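You operate a simulated robot arm through the tools that you are given. There is no shell and no other tool.

You are at the controls of a simulated robot arm. One attempt, no reset.

## Task
Put things in order on the counter under the tag rack. At the end: the green driver stands where the white eye rinse bottle stood; the beige oil brush stands where the green driver stood; the white eye rinse bottle stands where the clear dosing cup stood; the clear dosing cup from the counter under the tag rack is on the white catch tray; whatever was shut is shut again. Leave all else as you found it, and nothing knocked over.

It is judged by the outcome, as a careful person would: the job done as asked, and still so three seconds after it is handed in. It fails if anything else is knocked over, pushed out of place, dropped, spilled or broken.

## Robot
A 5-joint arm with a two-finger parallel gripper, fixed in place. Base frame: the origin is at the foot of the arm, x ahead of it, y to its left, z up; the work surface is at about z = 0. Lengths are in mm, angles in rad, forces in N, time in s.
With the tool pointing down near the work surface it reaches from about 260 to 600 mm from the base axis. Its first joint turns from -1.152 to 1.152 rad. The tool tilts only in the upright plane through the base axis and itself; it spins freely about its own axis. Payload 1.57 kg.
Tool frame: the origin (TCP) lies between the finger pads and is the grasp point; the fingertips stand 30 mm ahead of it; z points along the fingers, y is the line along which they close. Largest opening 80 mm; finger width 17, thickness 12; the body of the gripper, 40 by 82 mm, starts 80 mm behind the TCP.
Orientation is that of the tool frame in the base frame, as a unit quaternion [w, x, y, z]. With the fingers straight down and closing along the base's y, the tool's x points along the base's -x, its y along +y and its z along -z.

## Interface
- The arm moves only by the tool move_arm. Its argument "increments" is a list of rows, each a list of 7 numbers: the shift along the base's x, y, z in units of 20 mm (1.0 is 20 mm), then the turn, a rotation vector about the base's x, y, z in units of 6 degrees (1.0 is 6 degrees), then the gripper command, from -1 (shut) to 1 (fully open), values between in proportion. In form: [[dx, dy, dz, rx, ry, rz, hand], ...]. A call has 1 to 20 rows; each row shifts and turns the commanded pose from where the row before left it. A call with a number of a shift or a turn outside -1 to 1 is refused whole. A row lasts 0.2 s, in which the tool goes at most 50 mm and 0.15 rad; a call with a longer step from one row to the next is refused whole, and so is a gripper value outside its range. A pose out of reach is approached as far as the arm can. The call stops where the force on the tool passes 40 N (or 10 N more than at its start, if that is more) or the arm is blocked; 0.2 s more then pass. The fingers move at their own pace (about 153 mm/s each) and stop on an object; they squeeze with about 43 N. The grip force told is the motor's: it shows also when the fingers shut on nothing. Time passes only in rows, and 0.2 s behind the last, so rows that do not move let the fingers close. The reply holds the time, the measured pose of the TCP, the force on the tool along the base axes, the opening and the grip force, in the units named above and with some noise, with the torque about the TCP (base axes, N m) and any sound that the robot's microphone picked up.
- Cameras (640 x 400 px; columns grow to the right, rows downward): "scene" is fixed at [36.7, 386.2, 542.4]; the picture's right is [-0.83, -0.55, 0.00], its down [-0.28, 0.43, -0.86] and it looks along [0.47, -0.72, -0.51] (base axes); focal length 321 px, centre (320, 200). "wrist" rides on the gripper at [72, -7, -122] in the tool frame; the picture's right is [0.09, 1.00, 0.00], its down [-0.84, 0.08, -0.54] and it looks along [-0.54, 0.05, 0.84] (tool axes); focal length 238 px, centre (320, 200). There is no depth. A picture from a camera that has moved, and an enlarged one, comes with that camera's place and axes in the base frame and with its lens. The place of the scene camera against the robot may be out by one fixed shift of up to 18 mm in any direction.
- camera(camera): a new picture of that camera. It takes no simulated time.
- zoom(camera, box): a new picture of the part [left, top, right, bottom] of that camera's present view, enlarged. It takes no simulated time.
- close_job(): hands the job in; it is judged then, once.

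Places have to be worked out from the pictures, the camera data and where the tool is seen. Open the gripper and draw the arm clear of the work before you hand the job in, unless the task says otherwise.

The tools are called after ">>>" by a JSON object that holds its "name" and its "arguments". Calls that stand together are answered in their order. move_arm: Moves the arm, as the interface text tells. Its arguments: {"type":"object","properties":{"increments":{"type":"array"}},"required":["increments"]} The other tools are called the same way: camera (camera) takes a picture; zoom (camera, box) takes an enlarged picture of a part of a camera's view; close_job () hands the job in.

At the start:

```text
time_s: 0.0
position: [274.6, -145.7, 290.6]
orientation: [0.0, 0.0, 1.0, -0.001]
wrist_force: [0.5, -0.2, -1.1]
wrist_torque: [0.02, -0.01, -0.03]
gripper_width: 79.7
finger_force: 0.0
```

scene: 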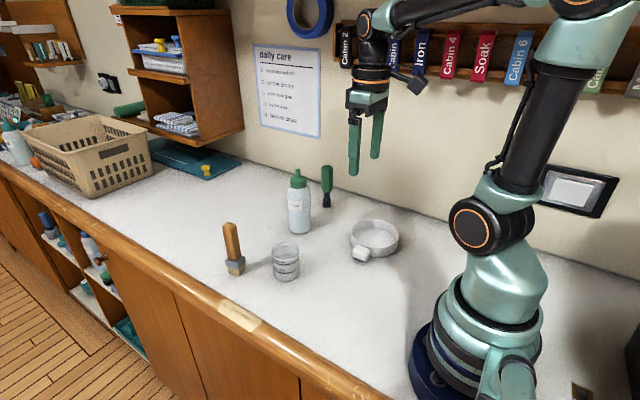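
wrist: 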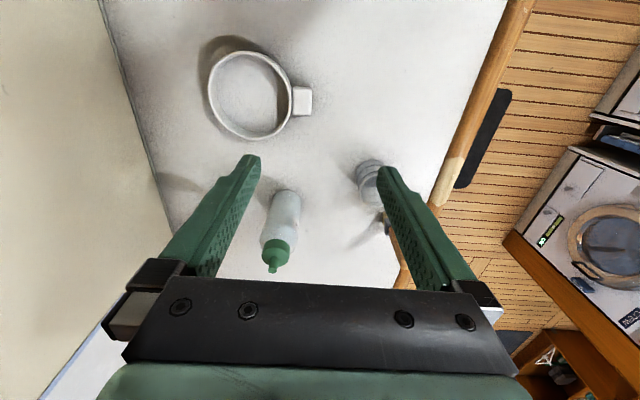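

I'll start by looking closely at the scene and at the items from both cameras.

>>> {"name": "zoom", "arguments": {"camera": "scene", "box": [200, 140, 420, 300]}}

>>> {"name": "zoom", "arguments": {"camera": "wrist", "box": [170, 20, 450, 300]}}

>>> {"name": "zoom", "arguments": {"camera": "scene", "box": [0, 60, 250, 220]}}

```text
2.50 times, centred on (310, 220) of scene
camera zoom: at [36.7, 386.2, 542.4], right [-0.83, -0.55, 0.0], down [-0.28, 0.43, -0.86], along [0.47, -0.72, -0.51], focal length 803 px, centre (345, 150)
```

zoom: 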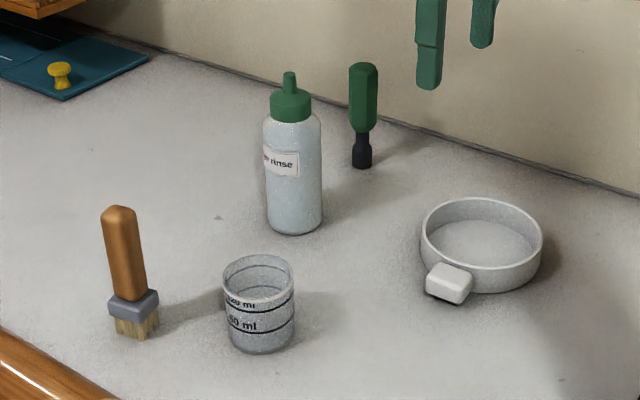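

```text
1.43 times, centred on (310, 160) of wrist
camera zoom: at [203.1, -151.8, 412.1], right [-0.09, 1.0, 0.0], down [0.84, 0.08, 0.54], along [0.54, 0.05, -0.84], focal length 340 px, centre (334, 257)
```

zoom: 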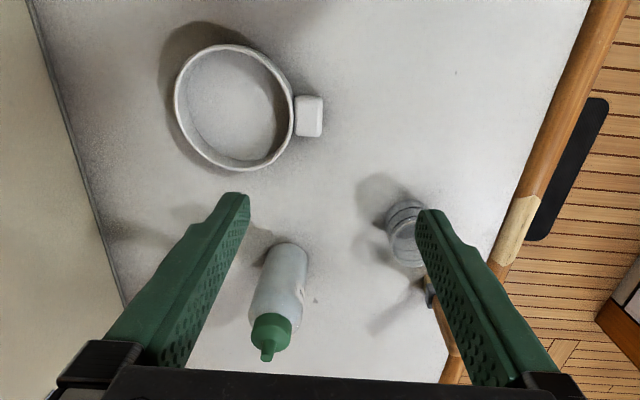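

```text
2.50 times, centred on (125, 140) of scene
camera zoom: at [36.7, 386.2, 542.4], right [-0.83, -0.55, 0.0], down [-0.28, 0.43, -0.86], along [0.47, -0.72, -0.51], focal length 803 px, centre (808, 350)
```

zoom: 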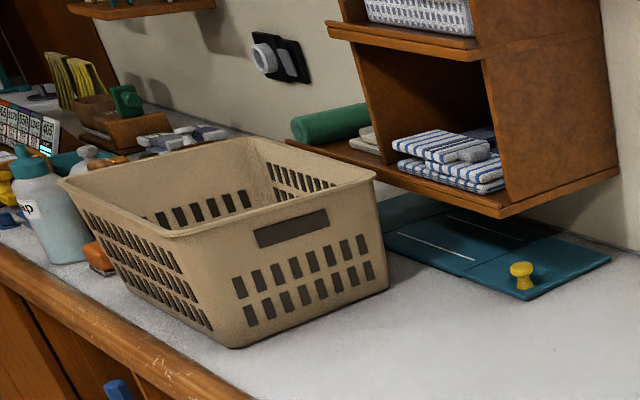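

The cup is near (405,-39), the brush near (519,13), the bottle near (485,-200), the driver near (500,-364), and the tray near (278,-260). I'll move above the cup, staying high, to get better wrist views.

>>> {"name": "move_arm", "arguments": {"increments": [[0.93, 0.76, -0.5, 0, 0, 0, 1], [0.93, 0.76, -0.5, 0, 0, 0, 1], [0.93, 0.76, -0.5, 0, 0, 0, 1], [0.93, 0.76, -0.5, 0, 0, 0, 1], [0.93, 0.76, -0.5, 0, 0, 0, 1], [0.93, 0.76, -0.5, 0, 0, 0, 1], [0.93, 0.76, -0.5, 0, 0, 0, 1], [0, 0, 0, 0, 0, 0, 1]]}}

>>> {"name": "camera", "arguments": {"camera": "wrist"}}

>>> {"name": "camera", "arguments": {"camera": "scene"}}

```text
time_s: 1.8
position: [406.9, -36.7, 220.8]
orientation: [0.0, -0.001, 1.0, 0.0]
wrist_force: [-0.1, 0.8, -0.6]
wrist_torque: [0.02, 0.02, -0.02]
gripper_width: 80.1
finger_force: 0.0
```

```text
taken
camera wrist: at [334.8, -44.3, 341.1], right [-0.09, 1.0, 0.0], down [0.84, 0.08, 0.54], along [0.54, 0.05, -0.84], focal length 238 px, centre (320, 200)
```

wrist: 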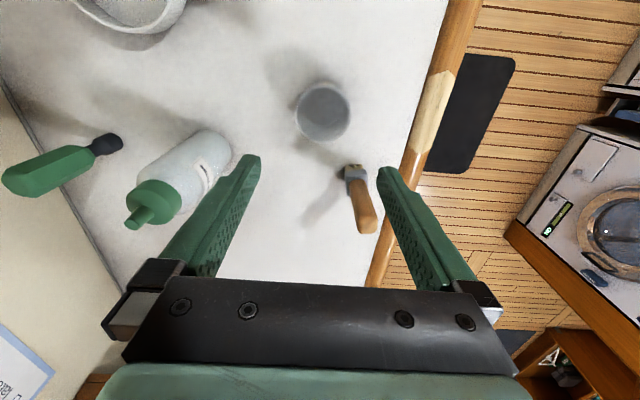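

```text
taken
```

scene: 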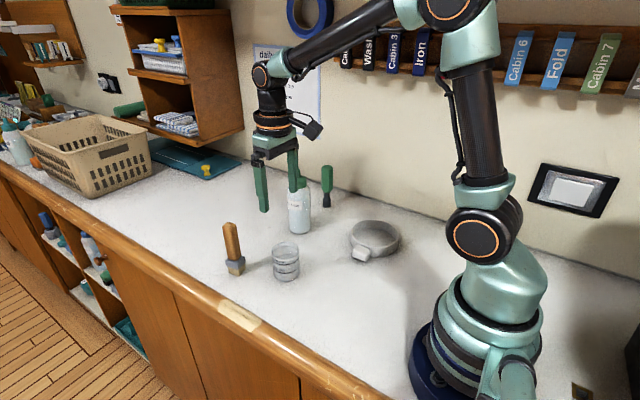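

I can see all four objects in this wrist view, so I'll zoom in for precise pixels.

>>> {"name": "zoom", "arguments": {"camera": "wrist", "box": [260, 60, 420, 260]}}

>>> {"name": "zoom", "arguments": {"camera": "wrist", "box": [0, 80, 260, 260]}}

```text
2.00 times, centred on (340, 160) of wrist
camera zoom: at [334.8, -44.3, 341.1], right [-0.09, 1.0, 0.0], down [0.84, 0.08, 0.54], along [0.54, 0.05, -0.84], focal length 477 px, centre (280, 280)
```

zoom: 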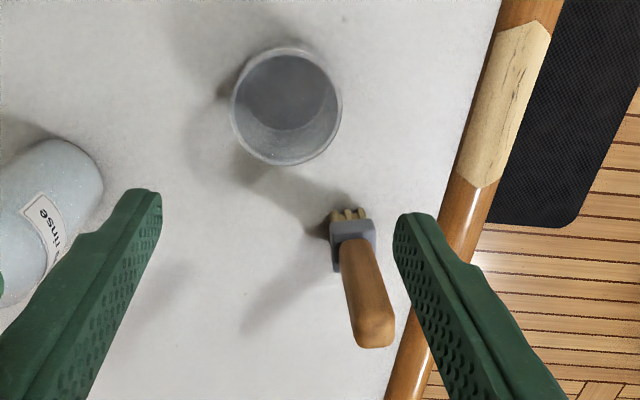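

```text
2.22 times, centred on (130, 170) of wrist
camera zoom: at [334.8, -44.3, 341.1], right [-0.09, 1.0, 0.0], down [0.84, 0.08, 0.54], along [0.54, 0.05, -0.84], focal length 530 px, centre (742, 267)
```

zoom: 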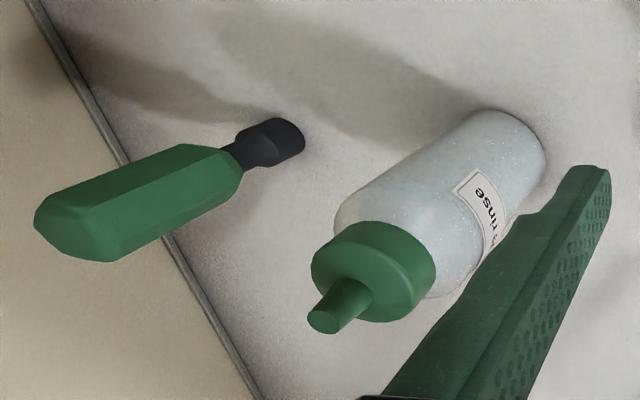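

The cup centre is near (399,-35), with a diameter of about 63 and a height of about 60. I'll come down to z=130, still above the cup, to refine that.

>>> {"name": "move_arm", "arguments": {"increments": [[-0.2, 0.04, -0.9, 0, 0, 0, 1], [-0.2, 0.04, -0.9, 0, 0, 0, 1], [0, 0, -0.9, 0, 0, 0, 1], [0, 0, -0.9, 0, 0, 0, 1], [0, 0, -0.9, 0, 0, 0, 1], [0, 0, 0, 0, 0, 0, 1]]}}

>>> {"name": "camera", "arguments": {"camera": "wrist"}}

>>> {"name": "zoom", "arguments": {"camera": "scene", "box": [200, 160, 340, 300]}}

```text
time_s: 3.2
position: [397.5, -36.3, 130.4]
orientation: [0.001, 0.0, 1.0, 0.001]
wrist_force: [-0.1, -0.4, -0.1]
wrist_torque: [0.03, -0.03, 0.02]
gripper_width: 80.2
finger_force: 0.1
```

```text
taken
camera wrist: at [324.3, -43.0, 251.4], right [-0.09, 1.0, 0.0], down [0.84, 0.08, 0.54], along [0.54, 0.05, -0.84], focal length 238 px, centre (320, 200)
```

wrist: 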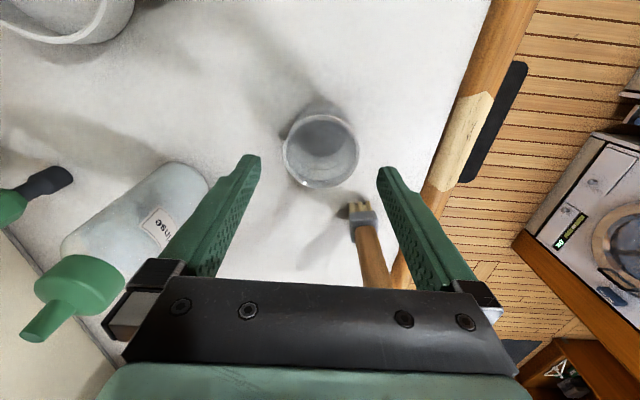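

```text
2.86 times, centred on (270, 230) of scene
camera zoom: at [36.7, 386.2, 542.4], right [-0.83, -0.55, 0.0], down [-0.28, 0.43, -0.86], along [0.47, -0.72, -0.51], focal length 918 px, centre (463, 114)
```

zoom: 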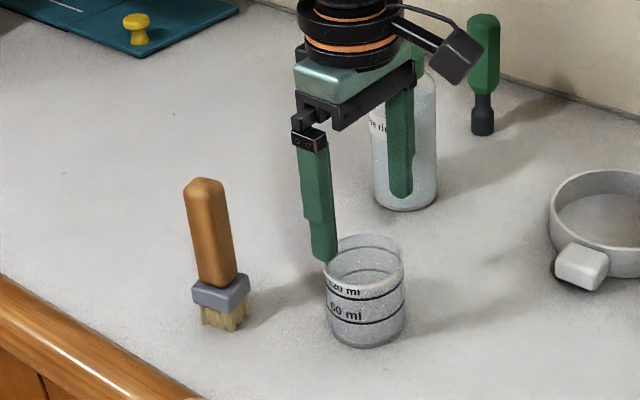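

The rim centre comes out at (397.5,-35.5), which is under the TCP. I'll descend to z≈52 and close gently.

>>> {"name": "move_arm", "arguments": {"increments": [[0, 0.04, -0.8, 0, 0, 0, 1], [0, 0, -0.8, 0, 0, 0, 1], [0, 0, -0.8, 0, 0, 0, 1], [0, 0, -0.8, 0, 0, 0, 1], [0, 0, -0.7, 0, 0, 0, 1], [0, 0, 0, 0, 0, 0, 1], [0, 0, 0, 0, 0, 0, 0.45], [0, 0, 0, 0, 0, 0, 0.45]]}}

>>> {"name": "camera", "arguments": {"camera": "wrist"}}

>>> {"name": "zoom", "arguments": {"camera": "scene", "box": [200, 160, 340, 300]}}

```text
time_s: 5.0
position: [396.6, -37.0, 52.7]
orientation: [0.0, 0.0, 1.0, 0.001]
wrist_force: [0.2, 0.1, 0.3]
wrist_torque: [-0.03, 0.01, 0.02]
gripper_width: 59.9
finger_force: 42.7
```

```text
taken
camera wrist: at [324.7, -42.8, 173.3], right [-0.09, 1.0, 0.0], down [0.84, 0.08, 0.54], along [0.54, 0.05, -0.84], focal length 238 px, centre (320, 200)
```

wrist: 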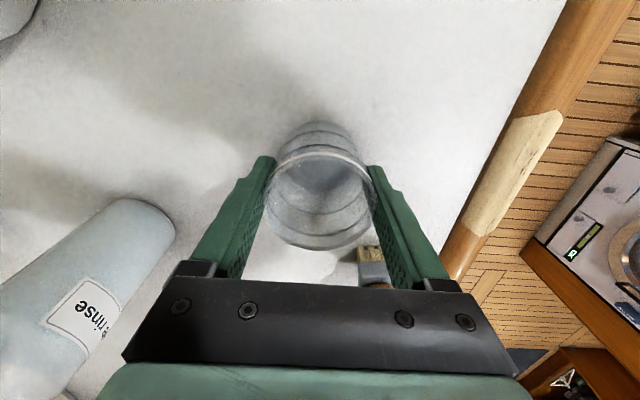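

```text
2.86 times, centred on (270, 230) of scene
camera zoom: at [36.7, 386.2, 542.4], right [-0.83, -0.55, 0.0], down [-0.28, 0.43, -0.86], along [0.47, -0.72, -0.51], focal length 918 px, centre (463, 114)
```

zoom: 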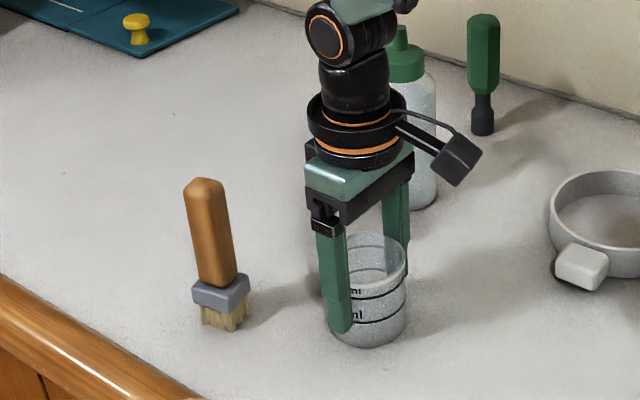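

The cup is held at 59.9 mm, so its original spot is (397,-36.5). I'll lift it and carry it toward the tray, stopping short to look.

>>> {"name": "move_arm", "arguments": {"increments": [[0, 0, 0.5, 0, 0, 0, 0.3], [0, 0, 0.9, 0, 0, 0, 0.3], [0, 0, 0.9, 0, 0, 0, 0.3], [0, 0, 0.9, 0, 0, 0, 0.3], [0, 0, 0.9, 0, 0, 0, 0.3], [0, 0, 0.8, 0, 0, 0, 0.3], [-0.43, -0.8, 0, 0, 0, 0, 0.3], [-0.43, -0.8, 0, 0, 0, 0, 0.3], [-0.43, -0.8, 0, 0, 0, 0, 0.3], [-0.43, -0.8, 0, 0, 0, 0, 0.3], [-0.43, -0.8, 0, 0, 0, 0, 0.3], [-0.43, -0.8, 0, 0, 0, 0, 0.3], [-0.43, -0.8, 0, 0, 0, 0, 0.3], [-0.43, -0.8, 0, 0, 0, 0, 0.3], [-0.43, -0.8, 0, 0, 0, 0, 0.3], [-0.43, -0.8, 0, 0, 0, 0, 0.3], [0, 0, 0, 0, 0, 0, 0.3]]}}

>>> {"name": "camera", "arguments": {"camera": "wrist"}}

>>> {"name": "camera", "arguments": {"camera": "scene"}}

```text
time_s: 8.6
position: [309.9, -197.9, 151.0]
orientation: [0.001, 0.0, 1.0, 0.0]
wrist_force: [-0.1, 0.1, -0.8]
wrist_torque: [0.01, 0.01, 0.0]
gripper_width: 59.7
finger_force: 42.9
```

```text
taken
camera wrist: at [238.3, -203.9, 272.0], right [-0.09, 1.0, 0.0], down [0.84, 0.08, 0.54], along [0.54, 0.05, -0.84], focal length 238 px, centre (320, 200)
```

wrist: 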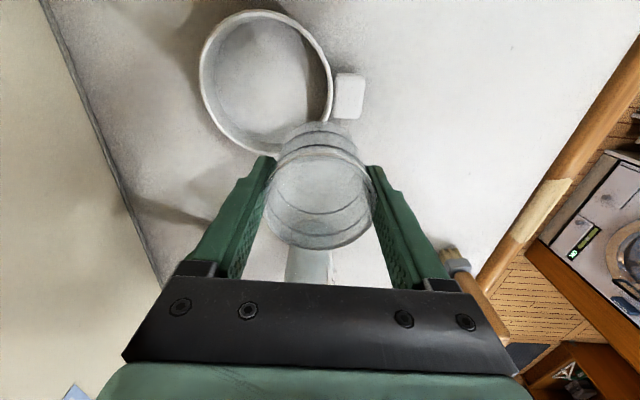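

```text
taken
```

scene: 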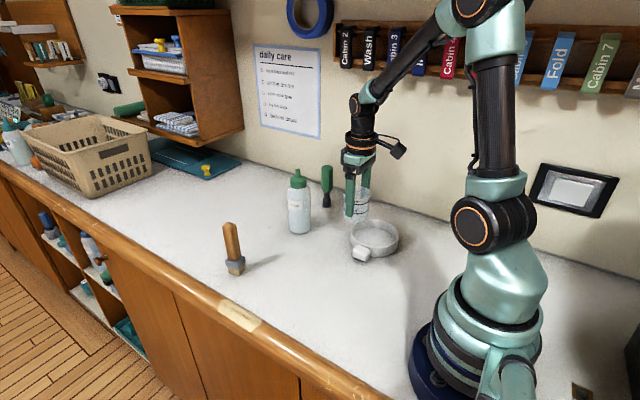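

The tray's rim centre is at about (270.5,-251.5), with an outer diameter of about 123 and a rim height of about 26. I'll move over it and come partway down to check alignment.

>>> {"name": "move_arm", "arguments": {"increments": [[-0.66, -0.89, 0, 0, 0, 0, 0.3], [-0.66, -0.89, 0, 0, 0, 0, 0.3], [-0.66, -0.89, 0, 0, 0, 0, 0.3], [0, 0, -0.8, 0, 0, 0, 0.3], [0, 0, -0.8, 0, 0, 0, 0.3], [0, 0, -0.8, 0, 0, 0, 0.3], [0, 0, 0, 0, 0, 0, 0.3]]}}

>>> {"name": "camera", "arguments": {"camera": "wrist"}}

>>> {"name": "zoom", "arguments": {"camera": "scene", "box": [300, 140, 440, 280]}}

```text
time_s: 10.2
position: [272.5, -249.8, 102.4]
orientation: [0.0, 0.001, 1.0, 0.0]
wrist_force: [0.1, -0.1, 0.3]
wrist_torque: [0.01, 0.0, 0.03]
gripper_width: 59.9
finger_force: 43.3
```

```text
taken
camera wrist: at [199.6, -256.3, 224.0], right [-0.09, 1.0, 0.0], down [0.84, 0.08, 0.54], along [0.54, 0.05, -0.84], focal length 238 px, centre (320, 200)
```

wrist: 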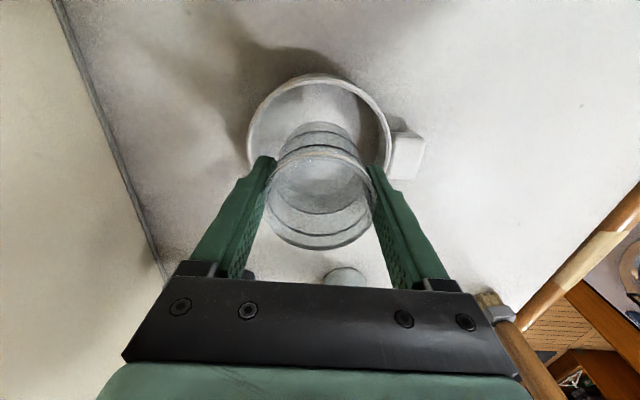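

```text
2.86 times, centred on (370, 210) of scene
camera zoom: at [36.7, 386.2, 542.4], right [-0.83, -0.55, 0.0], down [-0.28, 0.43, -0.86], along [0.47, -0.72, -0.51], focal length 918 px, centre (177, 171)
```

zoom: 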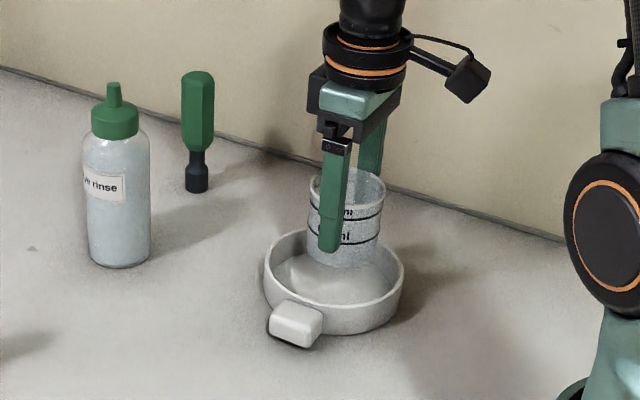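

The tray centre is at about (269.5,-251) and the cup is lined up with it. I'll lower to just above the expected contact, then feel down in small steps.

>>> {"name": "move_arm", "arguments": {"increments": [[-0.12, -0.05, -0.6, 0, 0, 0, 0.3], [0, 0, -0.6, 0, 0, 0, 0.3], [0, 0, -0.6, 0, 0, 0, 0.3], [0, 0, -0.15, 0, 0, 0, 0.3], [0, 0, 0, 0, 0, 0, 0.3]]}}

>>> {"name": "move_arm", "arguments": {"increments": [[0, 0, -0.1, 0, 0, 0, 0.3], [0, 0, 0, 0, 0, 0, 0.3]]}}

>>> {"name": "move_arm", "arguments": {"increments": [[0, 0, -0.1, 0, 0, 0, 0.3], [0, 0, 0, 0, 0, 0, 0.3]]}}

>>> {"name": "zoom", "arguments": {"camera": "scene", "box": [300, 140, 440, 280]}}

```text
time_s: 11.4
position: [270.9, -249.4, 62.7]
orientation: [0.001, 0.0, 1.0, 0.0]
wrist_force: [-0.1, -0.1, -0.8]
wrist_torque: [0.02, 0.03, 0.02]
gripper_width: 59.8
finger_force: 42.8
```

```text
time_s: 12.0
position: [269.7, -251.5, 61.8]
orientation: [0.001, 0.0, 1.0, 0.0]
wrist_force: [0.6, -0.1, -1.3]
wrist_torque: [-0.03, 0.02, -0.01]
gripper_width: 59.9
finger_force: 42.7
```

```text
time_s: 12.6
position: [270.0, -250.7, 59.1]
orientation: [0.0, 0.0, 1.0, 0.001]
wrist_force: [0.9, 0.5, -0.6]
wrist_torque: [0.03, 0.01, 0.01]
gripper_width: 60.0
finger_force: 43.0
```

```text
2.86 times, centred on (370, 210) of scene
camera zoom: at [36.7, 386.2, 542.4], right [-0.83, -0.55, 0.0], down [-0.28, 0.43, -0.86], along [0.47, -0.72, -0.51], focal length 918 px, centre (177, 171)
```

zoom: 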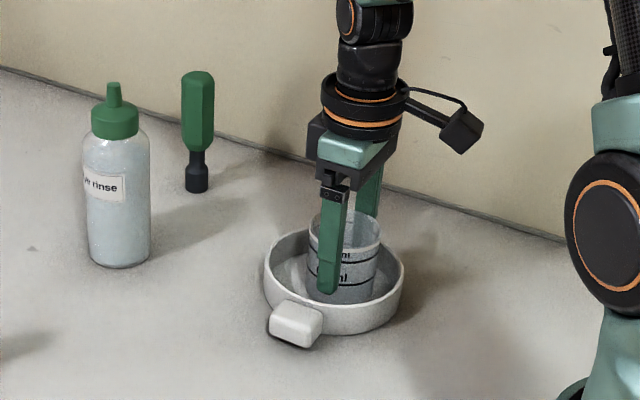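

There's no contact yet at z=59, so I'll keep going down in 1.5 mm steps.

>>> {"name": "move_arm", "arguments": {"increments": [[0, 0, -0.08, 0, 0, 0, 0.3], [0, 0, 0, 0, 0, 0, 0.3]]}}

>>> {"name": "move_arm", "arguments": {"increments": [[0, 0, -0.08, 0, 0, 0, 0.3], [0, 0, 0, 0, 0, 0, 0.3]]}}

```text
time_s: 13.2
position: [269.7, -251.1, 56.7]
orientation: [0.0, 0.0, 1.0, 0.0]
wrist_force: [0.0, -0.1, -0.2]
wrist_torque: [0.01, -0.01, -0.02]
gripper_width: 59.9
finger_force: 42.6
```

```text
time_s: 13.8
position: [270.4, -250.5, 56.1]
orientation: [0.001, 0.001, 1.0, 0.0]
wrist_force: [-3.3, 2.3, 10.9]
wrist_torque: [0.15, 0.07, 0.04]
gripper_width: 60.0
finger_force: 43.2
```

That's contact, with about 11 N upward. I'll open slightly so the fingers stay inside the rim, then rise.

>>> {"name": "move_arm", "arguments": {"increments": [[0, 0, 0.03, 0, 0, 0, 0.6], [0, 0, 0, 0, 0, 0, 0.8], [0, 0, 0, 0, 0, 0, 0.8], [0, 0, 0.5, 0, 0, 0, 0.8], [0, 0, 0.8, 0, 0, 0, 0.8], [0, 0, 0.9, 0, 0, 0, 0.8], [0, 0, 0.9, 0, 0, 0, 0.8], [0, 0, 0.9, 0, 0, 0, 1], [0, 0, 0.9, 0, 0, 0, 1], [0, 0, 0, 0, 0, 0, 1]]}}

>>> {"name": "camera", "arguments": {"camera": "wrist"}}

>>> {"name": "zoom", "arguments": {"camera": "scene", "box": [300, 140, 440, 280]}}

```text
time_s: 16.0
position: [270.9, -251.1, 156.0]
orientation: [-0.001, -0.001, 1.0, -0.001]
wrist_force: [0.2, -0.1, -1.2]
wrist_torque: [0.0, 0.01, 0.01]
gripper_width: 79.9
finger_force: 0.1
```

```text
taken
camera wrist: at [198.8, -257.3, 277.2], right [-0.09, 1.0, 0.0], down [0.84, 0.08, 0.54], along [0.54, 0.05, -0.84], focal length 238 px, centre (320, 200)
```

wrist: 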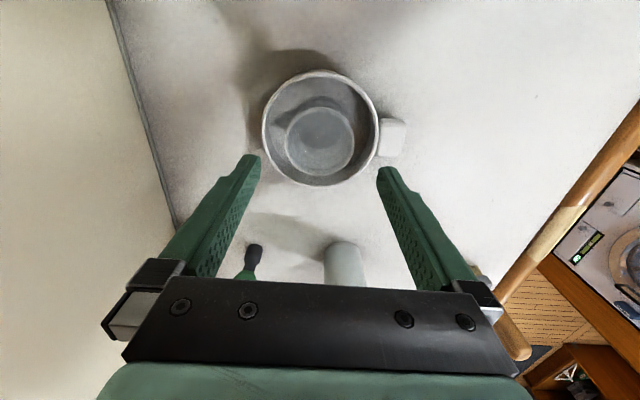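

```text
2.86 times, centred on (370, 210) of scene
camera zoom: at [36.7, 386.2, 542.4], right [-0.83, -0.55, 0.0], down [-0.28, 0.43, -0.86], along [0.47, -0.72, -0.51], focal length 918 px, centre (177, 171)
```

zoom: 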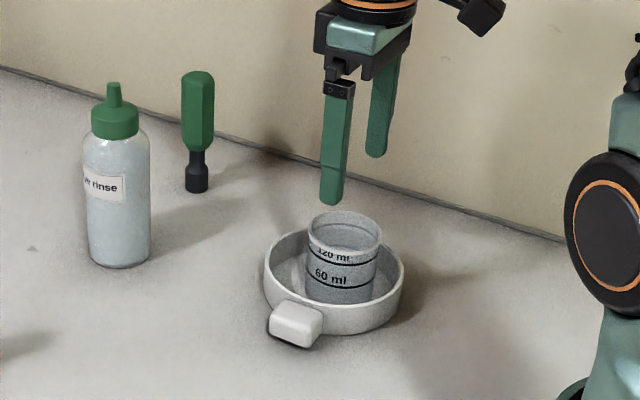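

The cup is standing upright in the tray. Next I'll rise and move in front of the bottle to measure it.

>>> {"name": "move_arm", "arguments": {"increments": [[0, 0, 0.95, 0, 0, 0, 1], [0, 0, 0.95, 0, 0, 0, 1], [0, 0, 0.95, 0, 0, 0, 1], [0, 0, 0.95, 0, 0, 0, 1], [0.99, 0.38, 0, 0, 0, 0, 1], [0.99, 0.38, 0, 0, 0, 0, 1], [0.99, 0.38, 0, 0, 0, 0, 1], [0.99, 0.38, 0, 0, 0, 0, 1], [0.99, 0.38, 0, 0, 0, 0, 1], [0.99, 0.38, 0, 0, 0, 0, 1], [0.99, 0.38, 0, 0, 0, 0, 1], [0.99, 0.38, 0, 0, 0, 0, 1], [0, 0, 0, 0, 0, 0, 1]]}}

>>> {"name": "camera", "arguments": {"camera": "wrist"}}

>>> {"name": "zoom", "arguments": {"camera": "wrist", "box": [120, 60, 380, 280]}}

```text
time_s: 18.8
position: [427.9, -188.5, 230.7]
orientation: [0.0, 0.0, 1.0, 0.0]
wrist_force: [-0.3, -0.5, 0.0]
wrist_torque: [-0.01, 0.0, -0.03]
gripper_width: 80.1
finger_force: 0.1
```

```text
taken
camera wrist: at [355.8, -195.2, 351.9], right [-0.09, 1.0, 0.0], down [0.84, 0.08, 0.54], along [0.54, 0.05, -0.84], focal length 238 px, centre (320, 200)
```

wrist: 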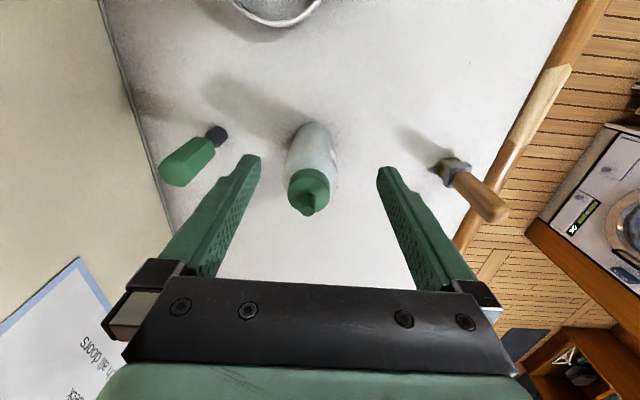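

```text
1.82 times, centred on (250, 170) of wrist
camera zoom: at [355.8, -195.2, 351.9], right [-0.09, 1.0, 0.0], down [0.84, 0.08, 0.54], along [0.54, 0.05, -0.84], focal length 433 px, centre (447, 254)
```

zoom: 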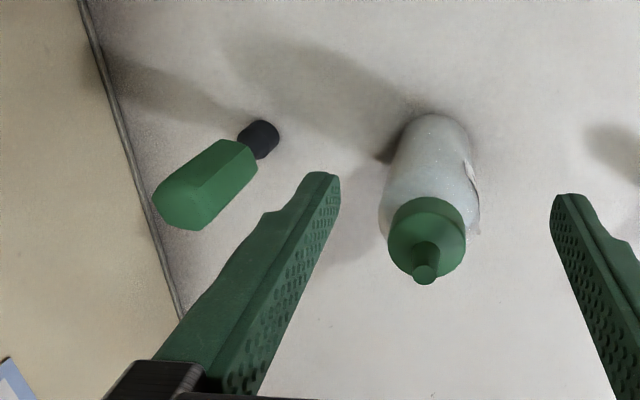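

The bottle base is near (478,-196) and the nozzle top is about 185 high. I'll move right above it at the same height to refine that.

>>> {"name": "move_arm", "arguments": {"increments": [[0.85, -0.13, 0, 0, 0, 0, 1], [0.85, -0.13, 0, 0, 0, 0, 1], [0.85, -0.13, 0, 0, 0, 0, 1], [0, 0, 0, 0, 0, 0, 1]]}}

>>> {"name": "zoom", "arguments": {"camera": "wrist", "box": [120, 20, 440, 240]}}

>>> {"name": "zoom", "arguments": {"camera": "scene", "box": [220, 100, 380, 260]}}

```text
time_s: 19.8
position: [480.6, -198.5, 230.2]
orientation: [0.0, 0.0, 1.0, 0.0]
wrist_force: [-0.3, -0.2, 0.6]
wrist_torque: [0.03, 0.01, -0.03]
gripper_width: 80.1
finger_force: 0.1
```

```text
1.82 times, centred on (280, 130) of wrist
camera zoom: at [408.0, -204.8, 352.1], right [-0.09, 1.0, 0.0], down [0.84, 0.08, 0.54], along [0.54, 0.05, -0.84], focal length 433 px, centre (393, 327)
```

zoom: 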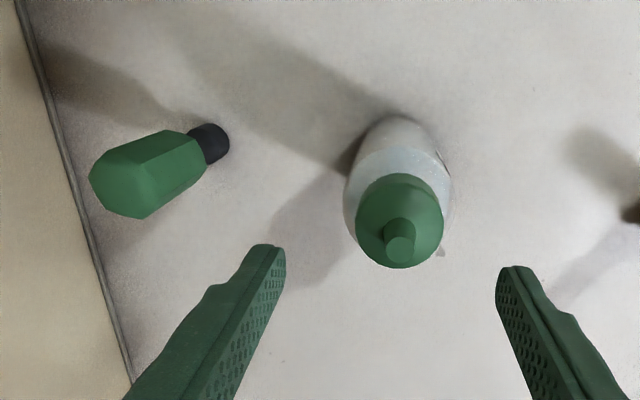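

```text
2.50 times, centred on (300, 180) of scene
camera zoom: at [36.7, 386.2, 542.4], right [-0.83, -0.55, 0.0], down [-0.28, 0.43, -0.86], along [0.47, -0.72, -0.51], focal length 803 px, centre (370, 250)
```

zoom: 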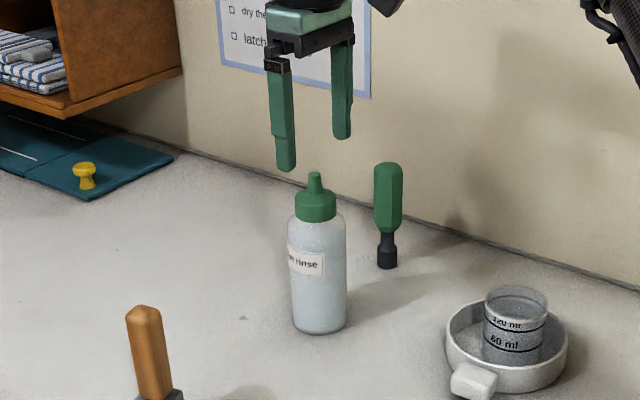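

From two views, the bottle axis is at (476.5,-195), with height 184. I'll centre over it, descend to z≈114 so the palm stays above the nozzle, and close.

>>> {"name": "move_arm", "arguments": {"increments": [[-0.2, 0.17, 0, 0, 0, 0, 1], [0, 0, -0.8, 0, 0, 0, 1], [0, 0, -0.9, 0, 0, 0, 1], [0, 0, -0.9, 0, 0, 0, 1], [0, 0, -0.9, 0, 0, 0, 1], [0, 0, -0.9, 0, 0, 0, 1], [0, 0, -0.9, 0, 0, 0, 1], [0, 0, -0.5, 0, 0, 0, 1], [0, 0, 0, 0, 0, 0, 1]]}}

>>> {"name": "camera", "arguments": {"camera": "wrist"}}

>>> {"name": "zoom", "arguments": {"camera": "scene", "box": [220, 100, 380, 260]}}

```text
time_s: 21.8
position: [474.2, -194.3, 113.7]
orientation: [0.001, 0.0, 1.0, 0.0]
wrist_force: [-1.2, -0.2, -0.1]
wrist_torque: [0.0, -0.01, 0.01]
gripper_width: 80.1
finger_force: 0.0
```

```text
taken
camera wrist: at [401.6, -201.8, 235.7], right [-0.09, 1.0, 0.0], down [0.84, 0.08, 0.54], along [0.54, 0.05, -0.84], focal length 238 px, centre (320, 200)
```

wrist: 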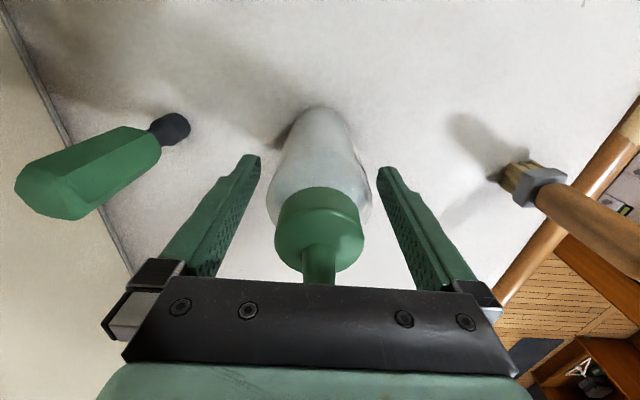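

```text
2.50 times, centred on (300, 180) of scene
camera zoom: at [36.7, 386.2, 542.4], right [-0.83, -0.55, 0.0], down [-0.28, 0.43, -0.86], along [0.47, -0.72, -0.51], focal length 803 px, centre (370, 250)
```

zoom: 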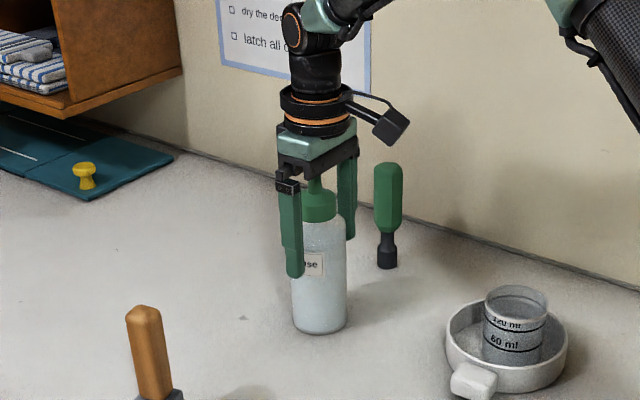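

The bottle is between the fingers and the palm clears the nozzle. I'll close on it, lift slightly, and check.

>>> {"name": "move_arm", "arguments": {"increments": [[0, 0, 0, 0, 0, 0, 0.2], [0, 0, 0, 0, 0, 0, 0.2], [0, 0, 0, 0, 0, 0, 0.2]]}}

>>> {"name": "move_arm", "arguments": {"increments": [[0, 0, 0.4, 0, 0, 0, 0.2], [0, 0, 0.6, 0, 0, 0, 0.2], [0, 0, 0, 0, 0, 0, 0.2]]}}

>>> {"name": "zoom", "arguments": {"camera": "scene", "box": [220, 100, 380, 260]}}

>>> {"name": "camera", "arguments": {"camera": "wrist"}}

```text
time_s: 22.6
position: [474.8, -194.9, 114.5]
orientation: [0.0, 0.0, 1.0, 0.0]
wrist_force: [0.1, 0.2, 0.0]
wrist_torque: [0.04, 0.06, -0.02]
gripper_width: 60.1
finger_force: 42.9
```

```text
time_s: 23.4
position: [474.2, -195.0, 134.6]
orientation: [-0.001, 0.0, 1.0, 0.0]
wrist_force: [0.2, 0.4, -2.3]
wrist_torque: [0.01, 0.02, 0.02]
gripper_width: 59.7
finger_force: 42.6
```

```text
2.50 times, centred on (300, 180) of scene
camera zoom: at [36.7, 386.2, 542.4], right [-0.83, -0.55, 0.0], down [-0.28, 0.43, -0.86], along [0.47, -0.72, -0.51], focal length 803 px, centre (370, 250)
```

zoom: 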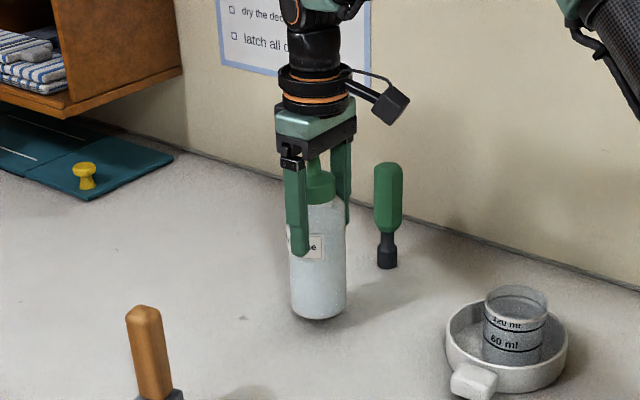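

```text
taken
camera wrist: at [402.1, -201.4, 256.5], right [-0.09, 1.0, 0.0], down [0.84, 0.08, 0.54], along [0.54, 0.05, -0.84], focal length 238 px, centre (320, 200)
```

wrist: 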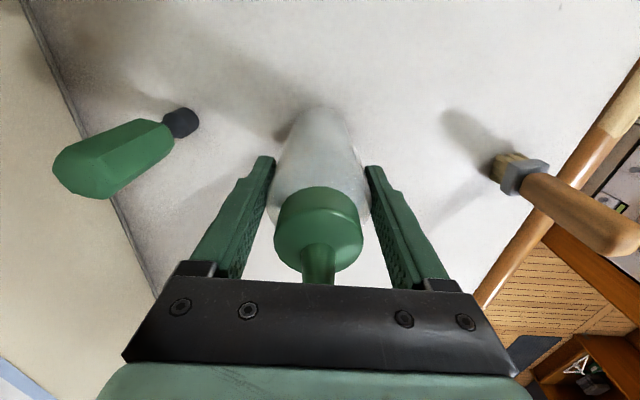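

The bottle is held upright at 60 mm. I'll raise it a bit more and carry it to the cup's former spot at (397,-36.5), stopping about 15 mm above the counter.

>>> {"name": "move_arm", "arguments": {"increments": [[0, 0, 0.8, 0, 0, 0, 0.2], [-0.4, 0.8, 0, 0, 0, 0, 0.2], [-0.4, 0.8, 0, 0, 0, 0, 0.2], [-0.4, 0.8, 0, 0, 0, 0, 0.2], [-0.4, 0.8, 0, 0, 0, 0, 0.2], [-0.4, 0.8, 0, 0, 0, 0, 0.2], [-0.4, 0.8, 0, 0, 0, 0, 0.2], [-0.4, 0.8, 0, 0, 0, 0, 0.2], [-0.4, 0.8, 0, 0, 0, 0, 0.2], [-0.4, 0.8, 0, 0, 0, 0, 0.2], [-0.35, 0.725, 0, 0, 0, 0, 0.2], [0, 0, -0.6, 0, 0, 0, 0.2], [0, 0, -0.4, 0, 0, 0, 0.2], [0, 0, 0, 0, 0, 0, 0.2]]}}

>>> {"name": "zoom", "arguments": {"camera": "scene", "box": [200, 130, 380, 310]}}

>>> {"name": "camera", "arguments": {"camera": "wrist"}}

```text
time_s: 26.4
position: [397.1, -35.7, 130.3]
orientation: [-0.001, 0.0, 1.0, 0.0]
wrist_force: [0.9, 0.5, -2.6]
wrist_torque: [-0.03, 0.01, -0.01]
gripper_width: 59.8
finger_force: 43.1
```

```text
2.22 times, centred on (290, 220) of scene
camera zoom: at [36.7, 386.2, 542.4], right [-0.83, -0.55, 0.0], down [-0.28, 0.43, -0.86], along [0.47, -0.72, -0.51], focal length 714 px, centre (387, 156)
```

zoom: 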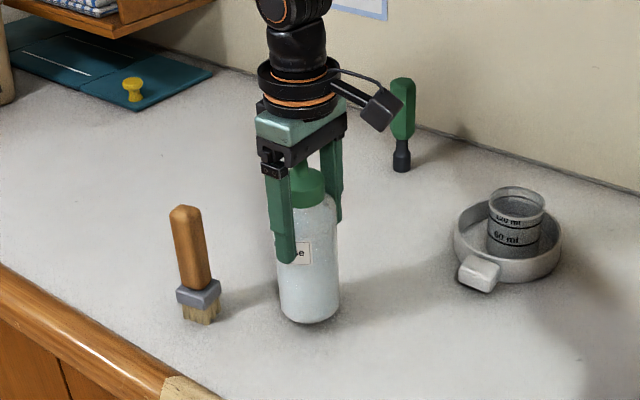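

```text
taken
camera wrist: at [323.9, -42.3, 252.7], right [-0.09, 1.0, 0.0], down [0.84, 0.08, 0.54], along [0.54, 0.05, -0.84], focal length 238 px, centre (320, 200)
```

wrist: 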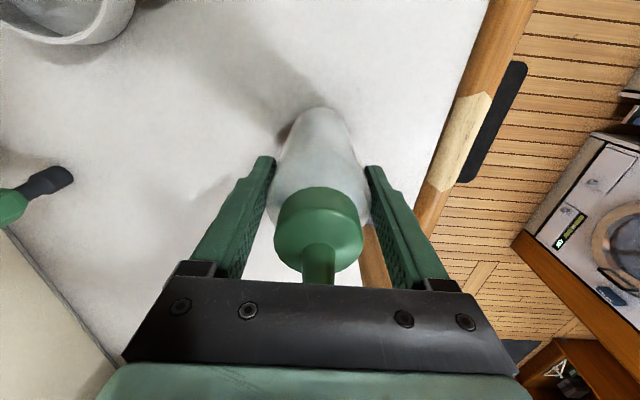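

It's over the spot. I'll lower to just above contact and then feel for it.

>>> {"name": "move_arm", "arguments": {"increments": [[-0.05, -0.03, -0.4, 0, 0, 0, 0.2], [0, 0, -0.25, 0, 0, 0, 0.2], [0, 0, 0, 0, 0, 0, 0.2]]}}

>>> {"name": "move_arm", "arguments": {"increments": [[0, 0, -0.08, 0, 0, 0, 0.2], [0, 0, 0, 0, 0, 0, 0.2]]}}

```text
time_s: 27.2
position: [393.6, -36.8, 118.3]
orientation: [0.0, 0.0, 1.0, 0.0]
wrist_force: [-0.2, -0.4, -2.9]
wrist_torque: [-0.01, 0.0, -0.01]
gripper_width: 59.8
finger_force: 43.0
```

```text
time_s: 27.8
position: [395.0, -35.9, 116.7]
orientation: [0.0, 0.0, 1.0, 0.0]
wrist_force: [-0.1, 0.2, -2.9]
wrist_torque: [-0.01, 0.04, -0.02]
gripper_width: 59.7
finger_force: 42.5
```

The weight is still hanging on the gripper at z≈116.5, so I'll keep going down in small steps.

>>> {"name": "move_arm", "arguments": {"increments": [[0, 0, -0.07, 0, 0, 0, 0.2], [0, 0, 0, 0, 0, 0, 0.2]]}}

>>> {"name": "move_arm", "arguments": {"increments": [[0, 0, -0.05, 0, 0, 0, 0.2], [0, 0, 0, 0, 0, 0, 0.2]]}}

```text
time_s: 28.4
position: [394.8, -36.1, 115.3]
orientation: [0.0, -0.001, 1.0, 0.0]
wrist_force: [-1.2, 0.3, -3.6]
wrist_torque: [0.0, 0.0, 0.0]
gripper_width: 59.8
finger_force: 42.8
```

```text
time_s: 29.0
position: [394.6, -36.7, 114.1]
orientation: [0.0, -0.001, 1.0, 0.0]
wrist_force: [-2.2, 1.3, 4.1]
wrist_torque: [0.11, 0.2, -0.02]
gripper_width: 59.9
finger_force: 42.8
```

Contact, with the force now upward. I'll open and rise straight up.

>>> {"name": "move_arm", "arguments": {"increments": [[0, 0, 0, 0, 0, 0, 0.6], [0, 0, 0, 0, 0, 0, 1], [0, 0, 0, 0, 0, 0, 1], [0, 0, 0.5, 0, 0, 0, 1], [0, 0, 0.9, 0, 0, 0, 1], [0, 0, 0.9, 0, 0, 0, 1], [0, 0, 0.9, 0, 0, 0, 1], [0, 0, 0.9, 0, 0, 0, 1], [0, 0, 0.9, 0, 0, 0, 1], [0, 0, 0.9, 0, 0, 0, 1], [0, 0, 0, 0, 0, 0, 1]]}}

>>> {"name": "zoom", "arguments": {"camera": "scene", "box": [200, 130, 420, 310]}}

>>> {"name": "camera", "arguments": {"camera": "wrist"}}

```text
time_s: 31.4
position: [394.1, -35.9, 232.1]
orientation: [0.0, -0.001, 1.0, 0.001]
wrist_force: [-0.1, 0.2, 0.6]
wrist_torque: [-0.02, -0.05, -0.02]
gripper_width: 80.1
finger_force: 0.1
```

```text
2.22 times, centred on (310, 220) of scene
camera zoom: at [36.7, 386.2, 542.4], right [-0.83, -0.55, 0.0], down [-0.28, 0.43, -0.86], along [0.47, -0.72, -0.51], focal length 714 px, centre (342, 156)
```

zoom: 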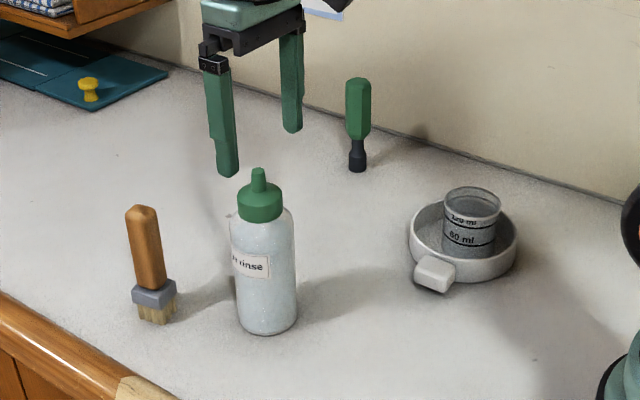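

```text
taken
camera wrist: at [321.7, -43.1, 353.8], right [-0.09, 1.0, 0.0], down [0.84, 0.08, 0.54], along [0.54, 0.05, -0.84], focal length 238 px, centre (320, 200)
```

wrist: 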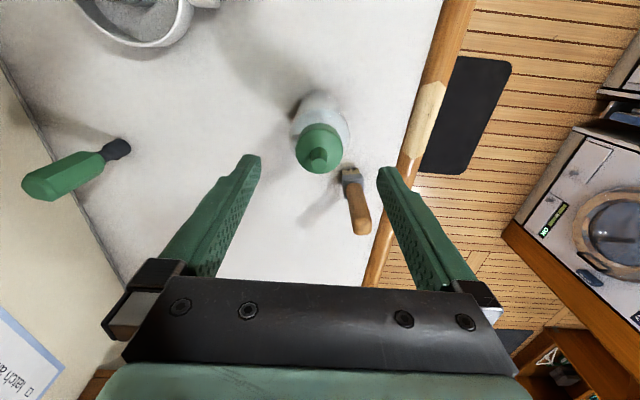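

The bottle is standing at the cup's old spot. I'll zoom to verify its position before going on.

>>> {"name": "zoom", "arguments": {"camera": "wrist", "box": [260, 60, 420, 240]}}

>>> {"name": "zoom", "arguments": {"camera": "scene", "box": [200, 140, 420, 300]}}

```text
2.22 times, centred on (340, 150) of wrist
camera zoom: at [321.7, -43.1, 353.8], right [-0.09, 1.0, 0.0], down [0.84, 0.08, 0.54], along [0.54, 0.05, -0.84], focal length 530 px, centre (276, 311)
```

zoom: 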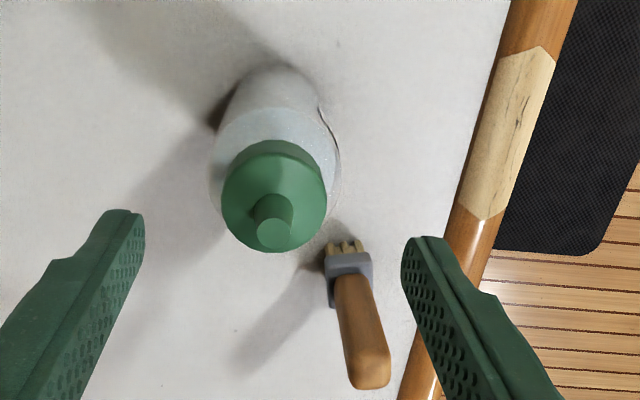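

```text
2.50 times, centred on (310, 220) of scene
camera zoom: at [36.7, 386.2, 542.4], right [-0.83, -0.55, 0.0], down [-0.28, 0.43, -0.86], along [0.47, -0.72, -0.51], focal length 803 px, centre (345, 150)
```

zoom: 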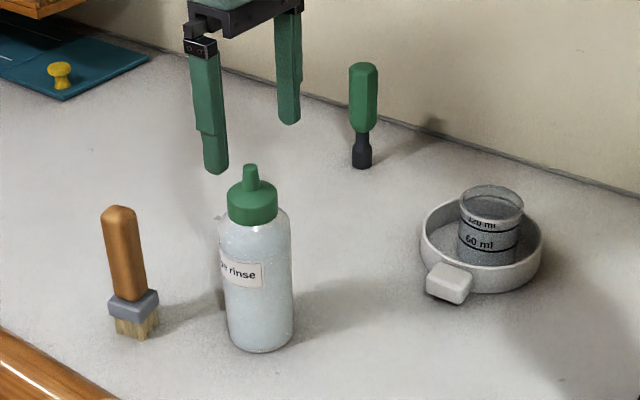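

The bottle axis measures about (399,-37), which matches the cup's spot. Next I'll go look at the driver.

>>> {"name": "move_arm", "arguments": {"increments": [[0.13, -0.96, 0, 0, 0, 0, 1], [0.13, -0.96, 0, 0, 0, 0, 1], [0.13, -0.96, 0, 0, 0, 0, 1], [0.13, -0.96, 0, 0, 0, 0, 1], [0.13, -0.96, 0, 0, 0, 0, 1], [0.13, -0.96, 0, 0, 0, 0, 1], [0.13, -0.96, 0, 0, 0, 0, 1], [0.13, -0.96, 0, 0, 0, 0, 1], [0.13, -0.96, 0, 0, 0, 0, 1], [0.13, -0.96, 0, 0, 0, 0, 1], [0.13, -0.96, 0, 0, 0, 0, 1], [0.13, -0.96, 0, 0, 0, 0, 1], [0.13, -0.96, 0, 0, 0, 0, 1], [0.13, -0.96, 0, 0, 0, 0, 1], [0, 0, 0, 0, 0, 0, 1]]}}

>>> {"name": "camera", "arguments": {"camera": "wrist"}}

>>> {"name": "zoom", "arguments": {"camera": "wrist", "box": [200, 80, 380, 260]}}

>>> {"name": "camera", "arguments": {"camera": "scene"}}

```text
time_s: 34.6
position: [431.7, -304.2, 232.2]
orientation: [0.001, 0.0, 1.0, 0.0]
wrist_force: [0.5, 0.7, 0.3]
wrist_torque: [-0.01, -0.01, -0.01]
gripper_width: 80.0
finger_force: 0.0
```

```text
taken
camera wrist: at [359.3, -311.6, 354.1], right [-0.09, 1.0, 0.0], down [0.84, 0.08, 0.54], along [0.54, 0.05, -0.84], focal length 238 px, centre (320, 200)
```

wrist: 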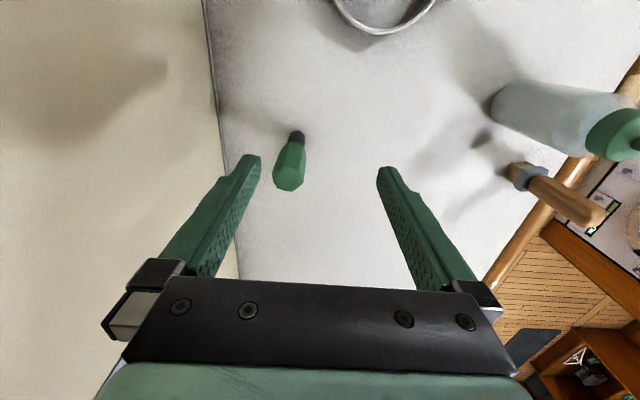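

```text
2.22 times, centred on (290, 170) of wrist
camera zoom: at [359.3, -311.6, 354.1], right [-0.09, 1.0, 0.0], down [0.84, 0.08, 0.54], along [0.54, 0.05, -0.84], focal length 530 px, centre (387, 267)
```

zoom: 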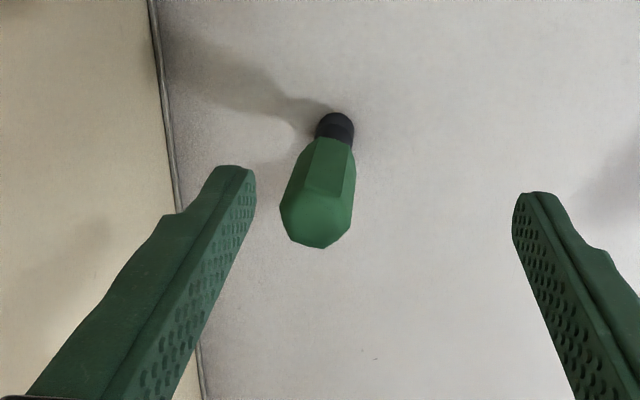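

```text
taken
```

scene: 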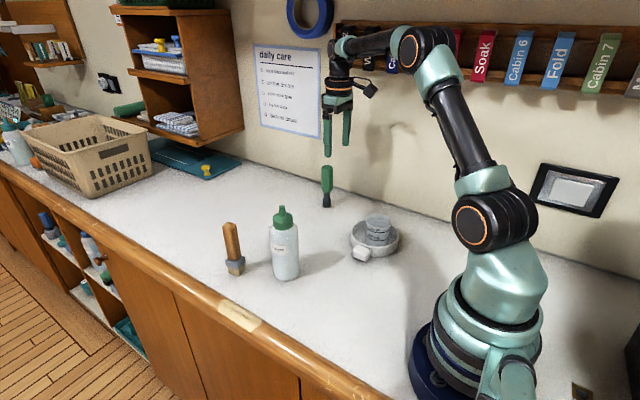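

The driver axis is at about (477,-333), with height about 138. I'll move above it to triangulate and check how the handle's flats face.

>>> {"name": "move_arm", "arguments": {"increments": [[0.75, -0.5, -0.4, 0, 0, 0, 1], [0.75, -0.5, -0.4, 0, 0, 0, 1], [0.75, -0.45, -0.4, 0, 0, 0, 1], [0, 0, 0, 0, 0, 0, 1]]}}

>>> {"name": "camera", "arguments": {"camera": "wrist"}}

>>> {"name": "zoom", "arguments": {"camera": "wrist", "box": [240, 60, 400, 220]}}

>>> {"name": "zoom", "arguments": {"camera": "scene", "box": [270, 100, 390, 220]}}

```text
time_s: 35.6
position: [476.8, -332.8, 208.1]
orientation: [0.001, 0.0, 1.0, 0.0]
wrist_force: [0.1, 0.1, -0.2]
wrist_torque: [-0.02, 0.04, 0.02]
gripper_width: 79.8
finger_force: 0.0
```

```text
taken
camera wrist: at [404.9, -339.8, 329.6], right [-0.09, 1.0, 0.0], down [0.84, 0.08, 0.54], along [0.54, 0.05, -0.84], focal length 238 px, centre (320, 200)
```

wrist: 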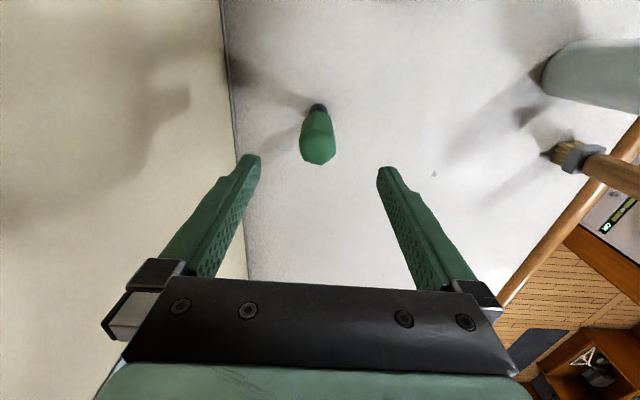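

```text
2.50 times, centred on (320, 140) of wrist
camera zoom: at [404.9, -339.8, 329.6], right [-0.09, 1.0, 0.0], down [0.84, 0.08, 0.54], along [0.54, 0.05, -0.84], focal length 596 px, centre (320, 350)
```

zoom: 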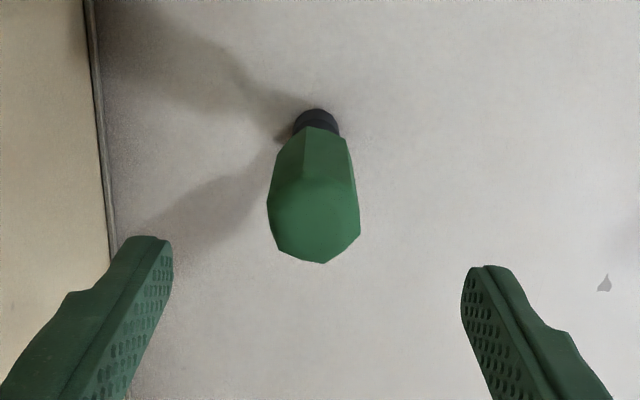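

```text
3.33 times, centred on (330, 160) of scene
camera zoom: at [36.7, 386.2, 542.4], right [-0.83, -0.55, 0.0], down [-0.28, 0.43, -0.86], along [0.47, -0.72, -0.51], focal length 1071 px, centre (287, 333)
```

zoom: 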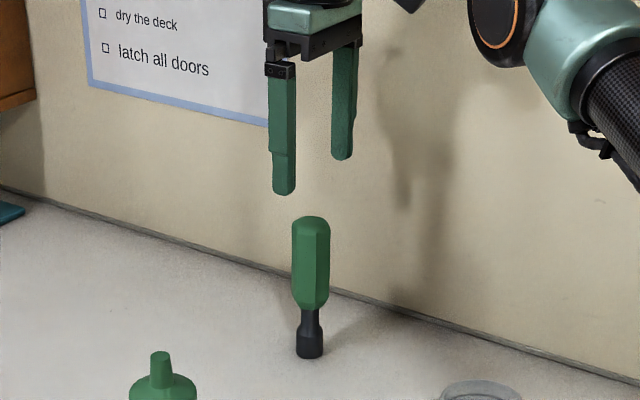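

The base is at (476.8,-335). The hexagonal handle's flats look turned about 17° from the closing line, so I'll yaw the tool to match and recheck.

>>> {"name": "move_arm", "arguments": {"increments": [[0, -0.1, 0, 0, 0, 0.9, 1], [0, 0, 0, 0, 0, 0.9, 1], [0, 0, 0, 0, 0, 0.9, 1], [0, 0, 0, 0, 0, 0, 1]]}}

>>> {"name": "camera", "arguments": {"camera": "wrist"}}

>>> {"name": "zoom", "arguments": {"camera": "wrist", "box": [240, 60, 400, 220]}}

```text
time_s: 36.6
position: [476.5, -336.4, 206.4]
orientation: [0.0, -0.142, 0.99, -0.001]
wrist_force: [-1.2, 0.1, -0.4]
wrist_torque: [-0.03, 0.0, 0.02]
gripper_width: 80.1
finger_force: 0.1
```

```text
taken
camera wrist: at [409.2, -362.4, 329.2], right [-0.37, 0.93, 0.0], down [0.78, 0.31, 0.54], along [0.5, 0.2, -0.84], focal length 238 px, centre (320, 200)
```

wrist: 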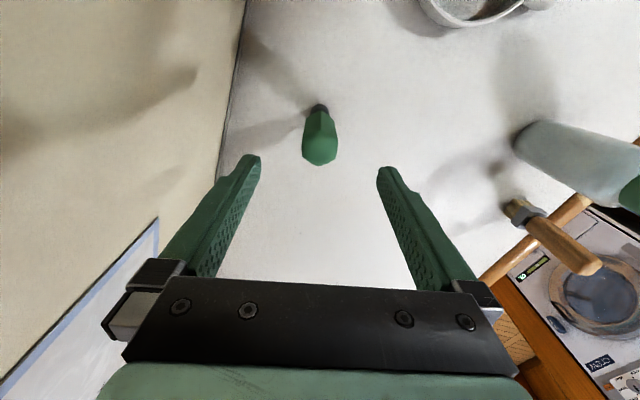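

```text
2.50 times, centred on (320, 140) of wrist
camera zoom: at [409.2, -362.4, 329.2], right [-0.37, 0.93, 0.0], down [0.78, 0.31, 0.54], along [0.5, 0.2, -0.84], focal length 596 px, centre (320, 350)
```

zoom: 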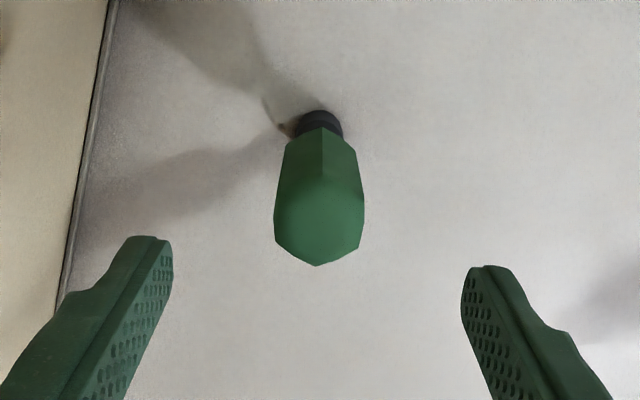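

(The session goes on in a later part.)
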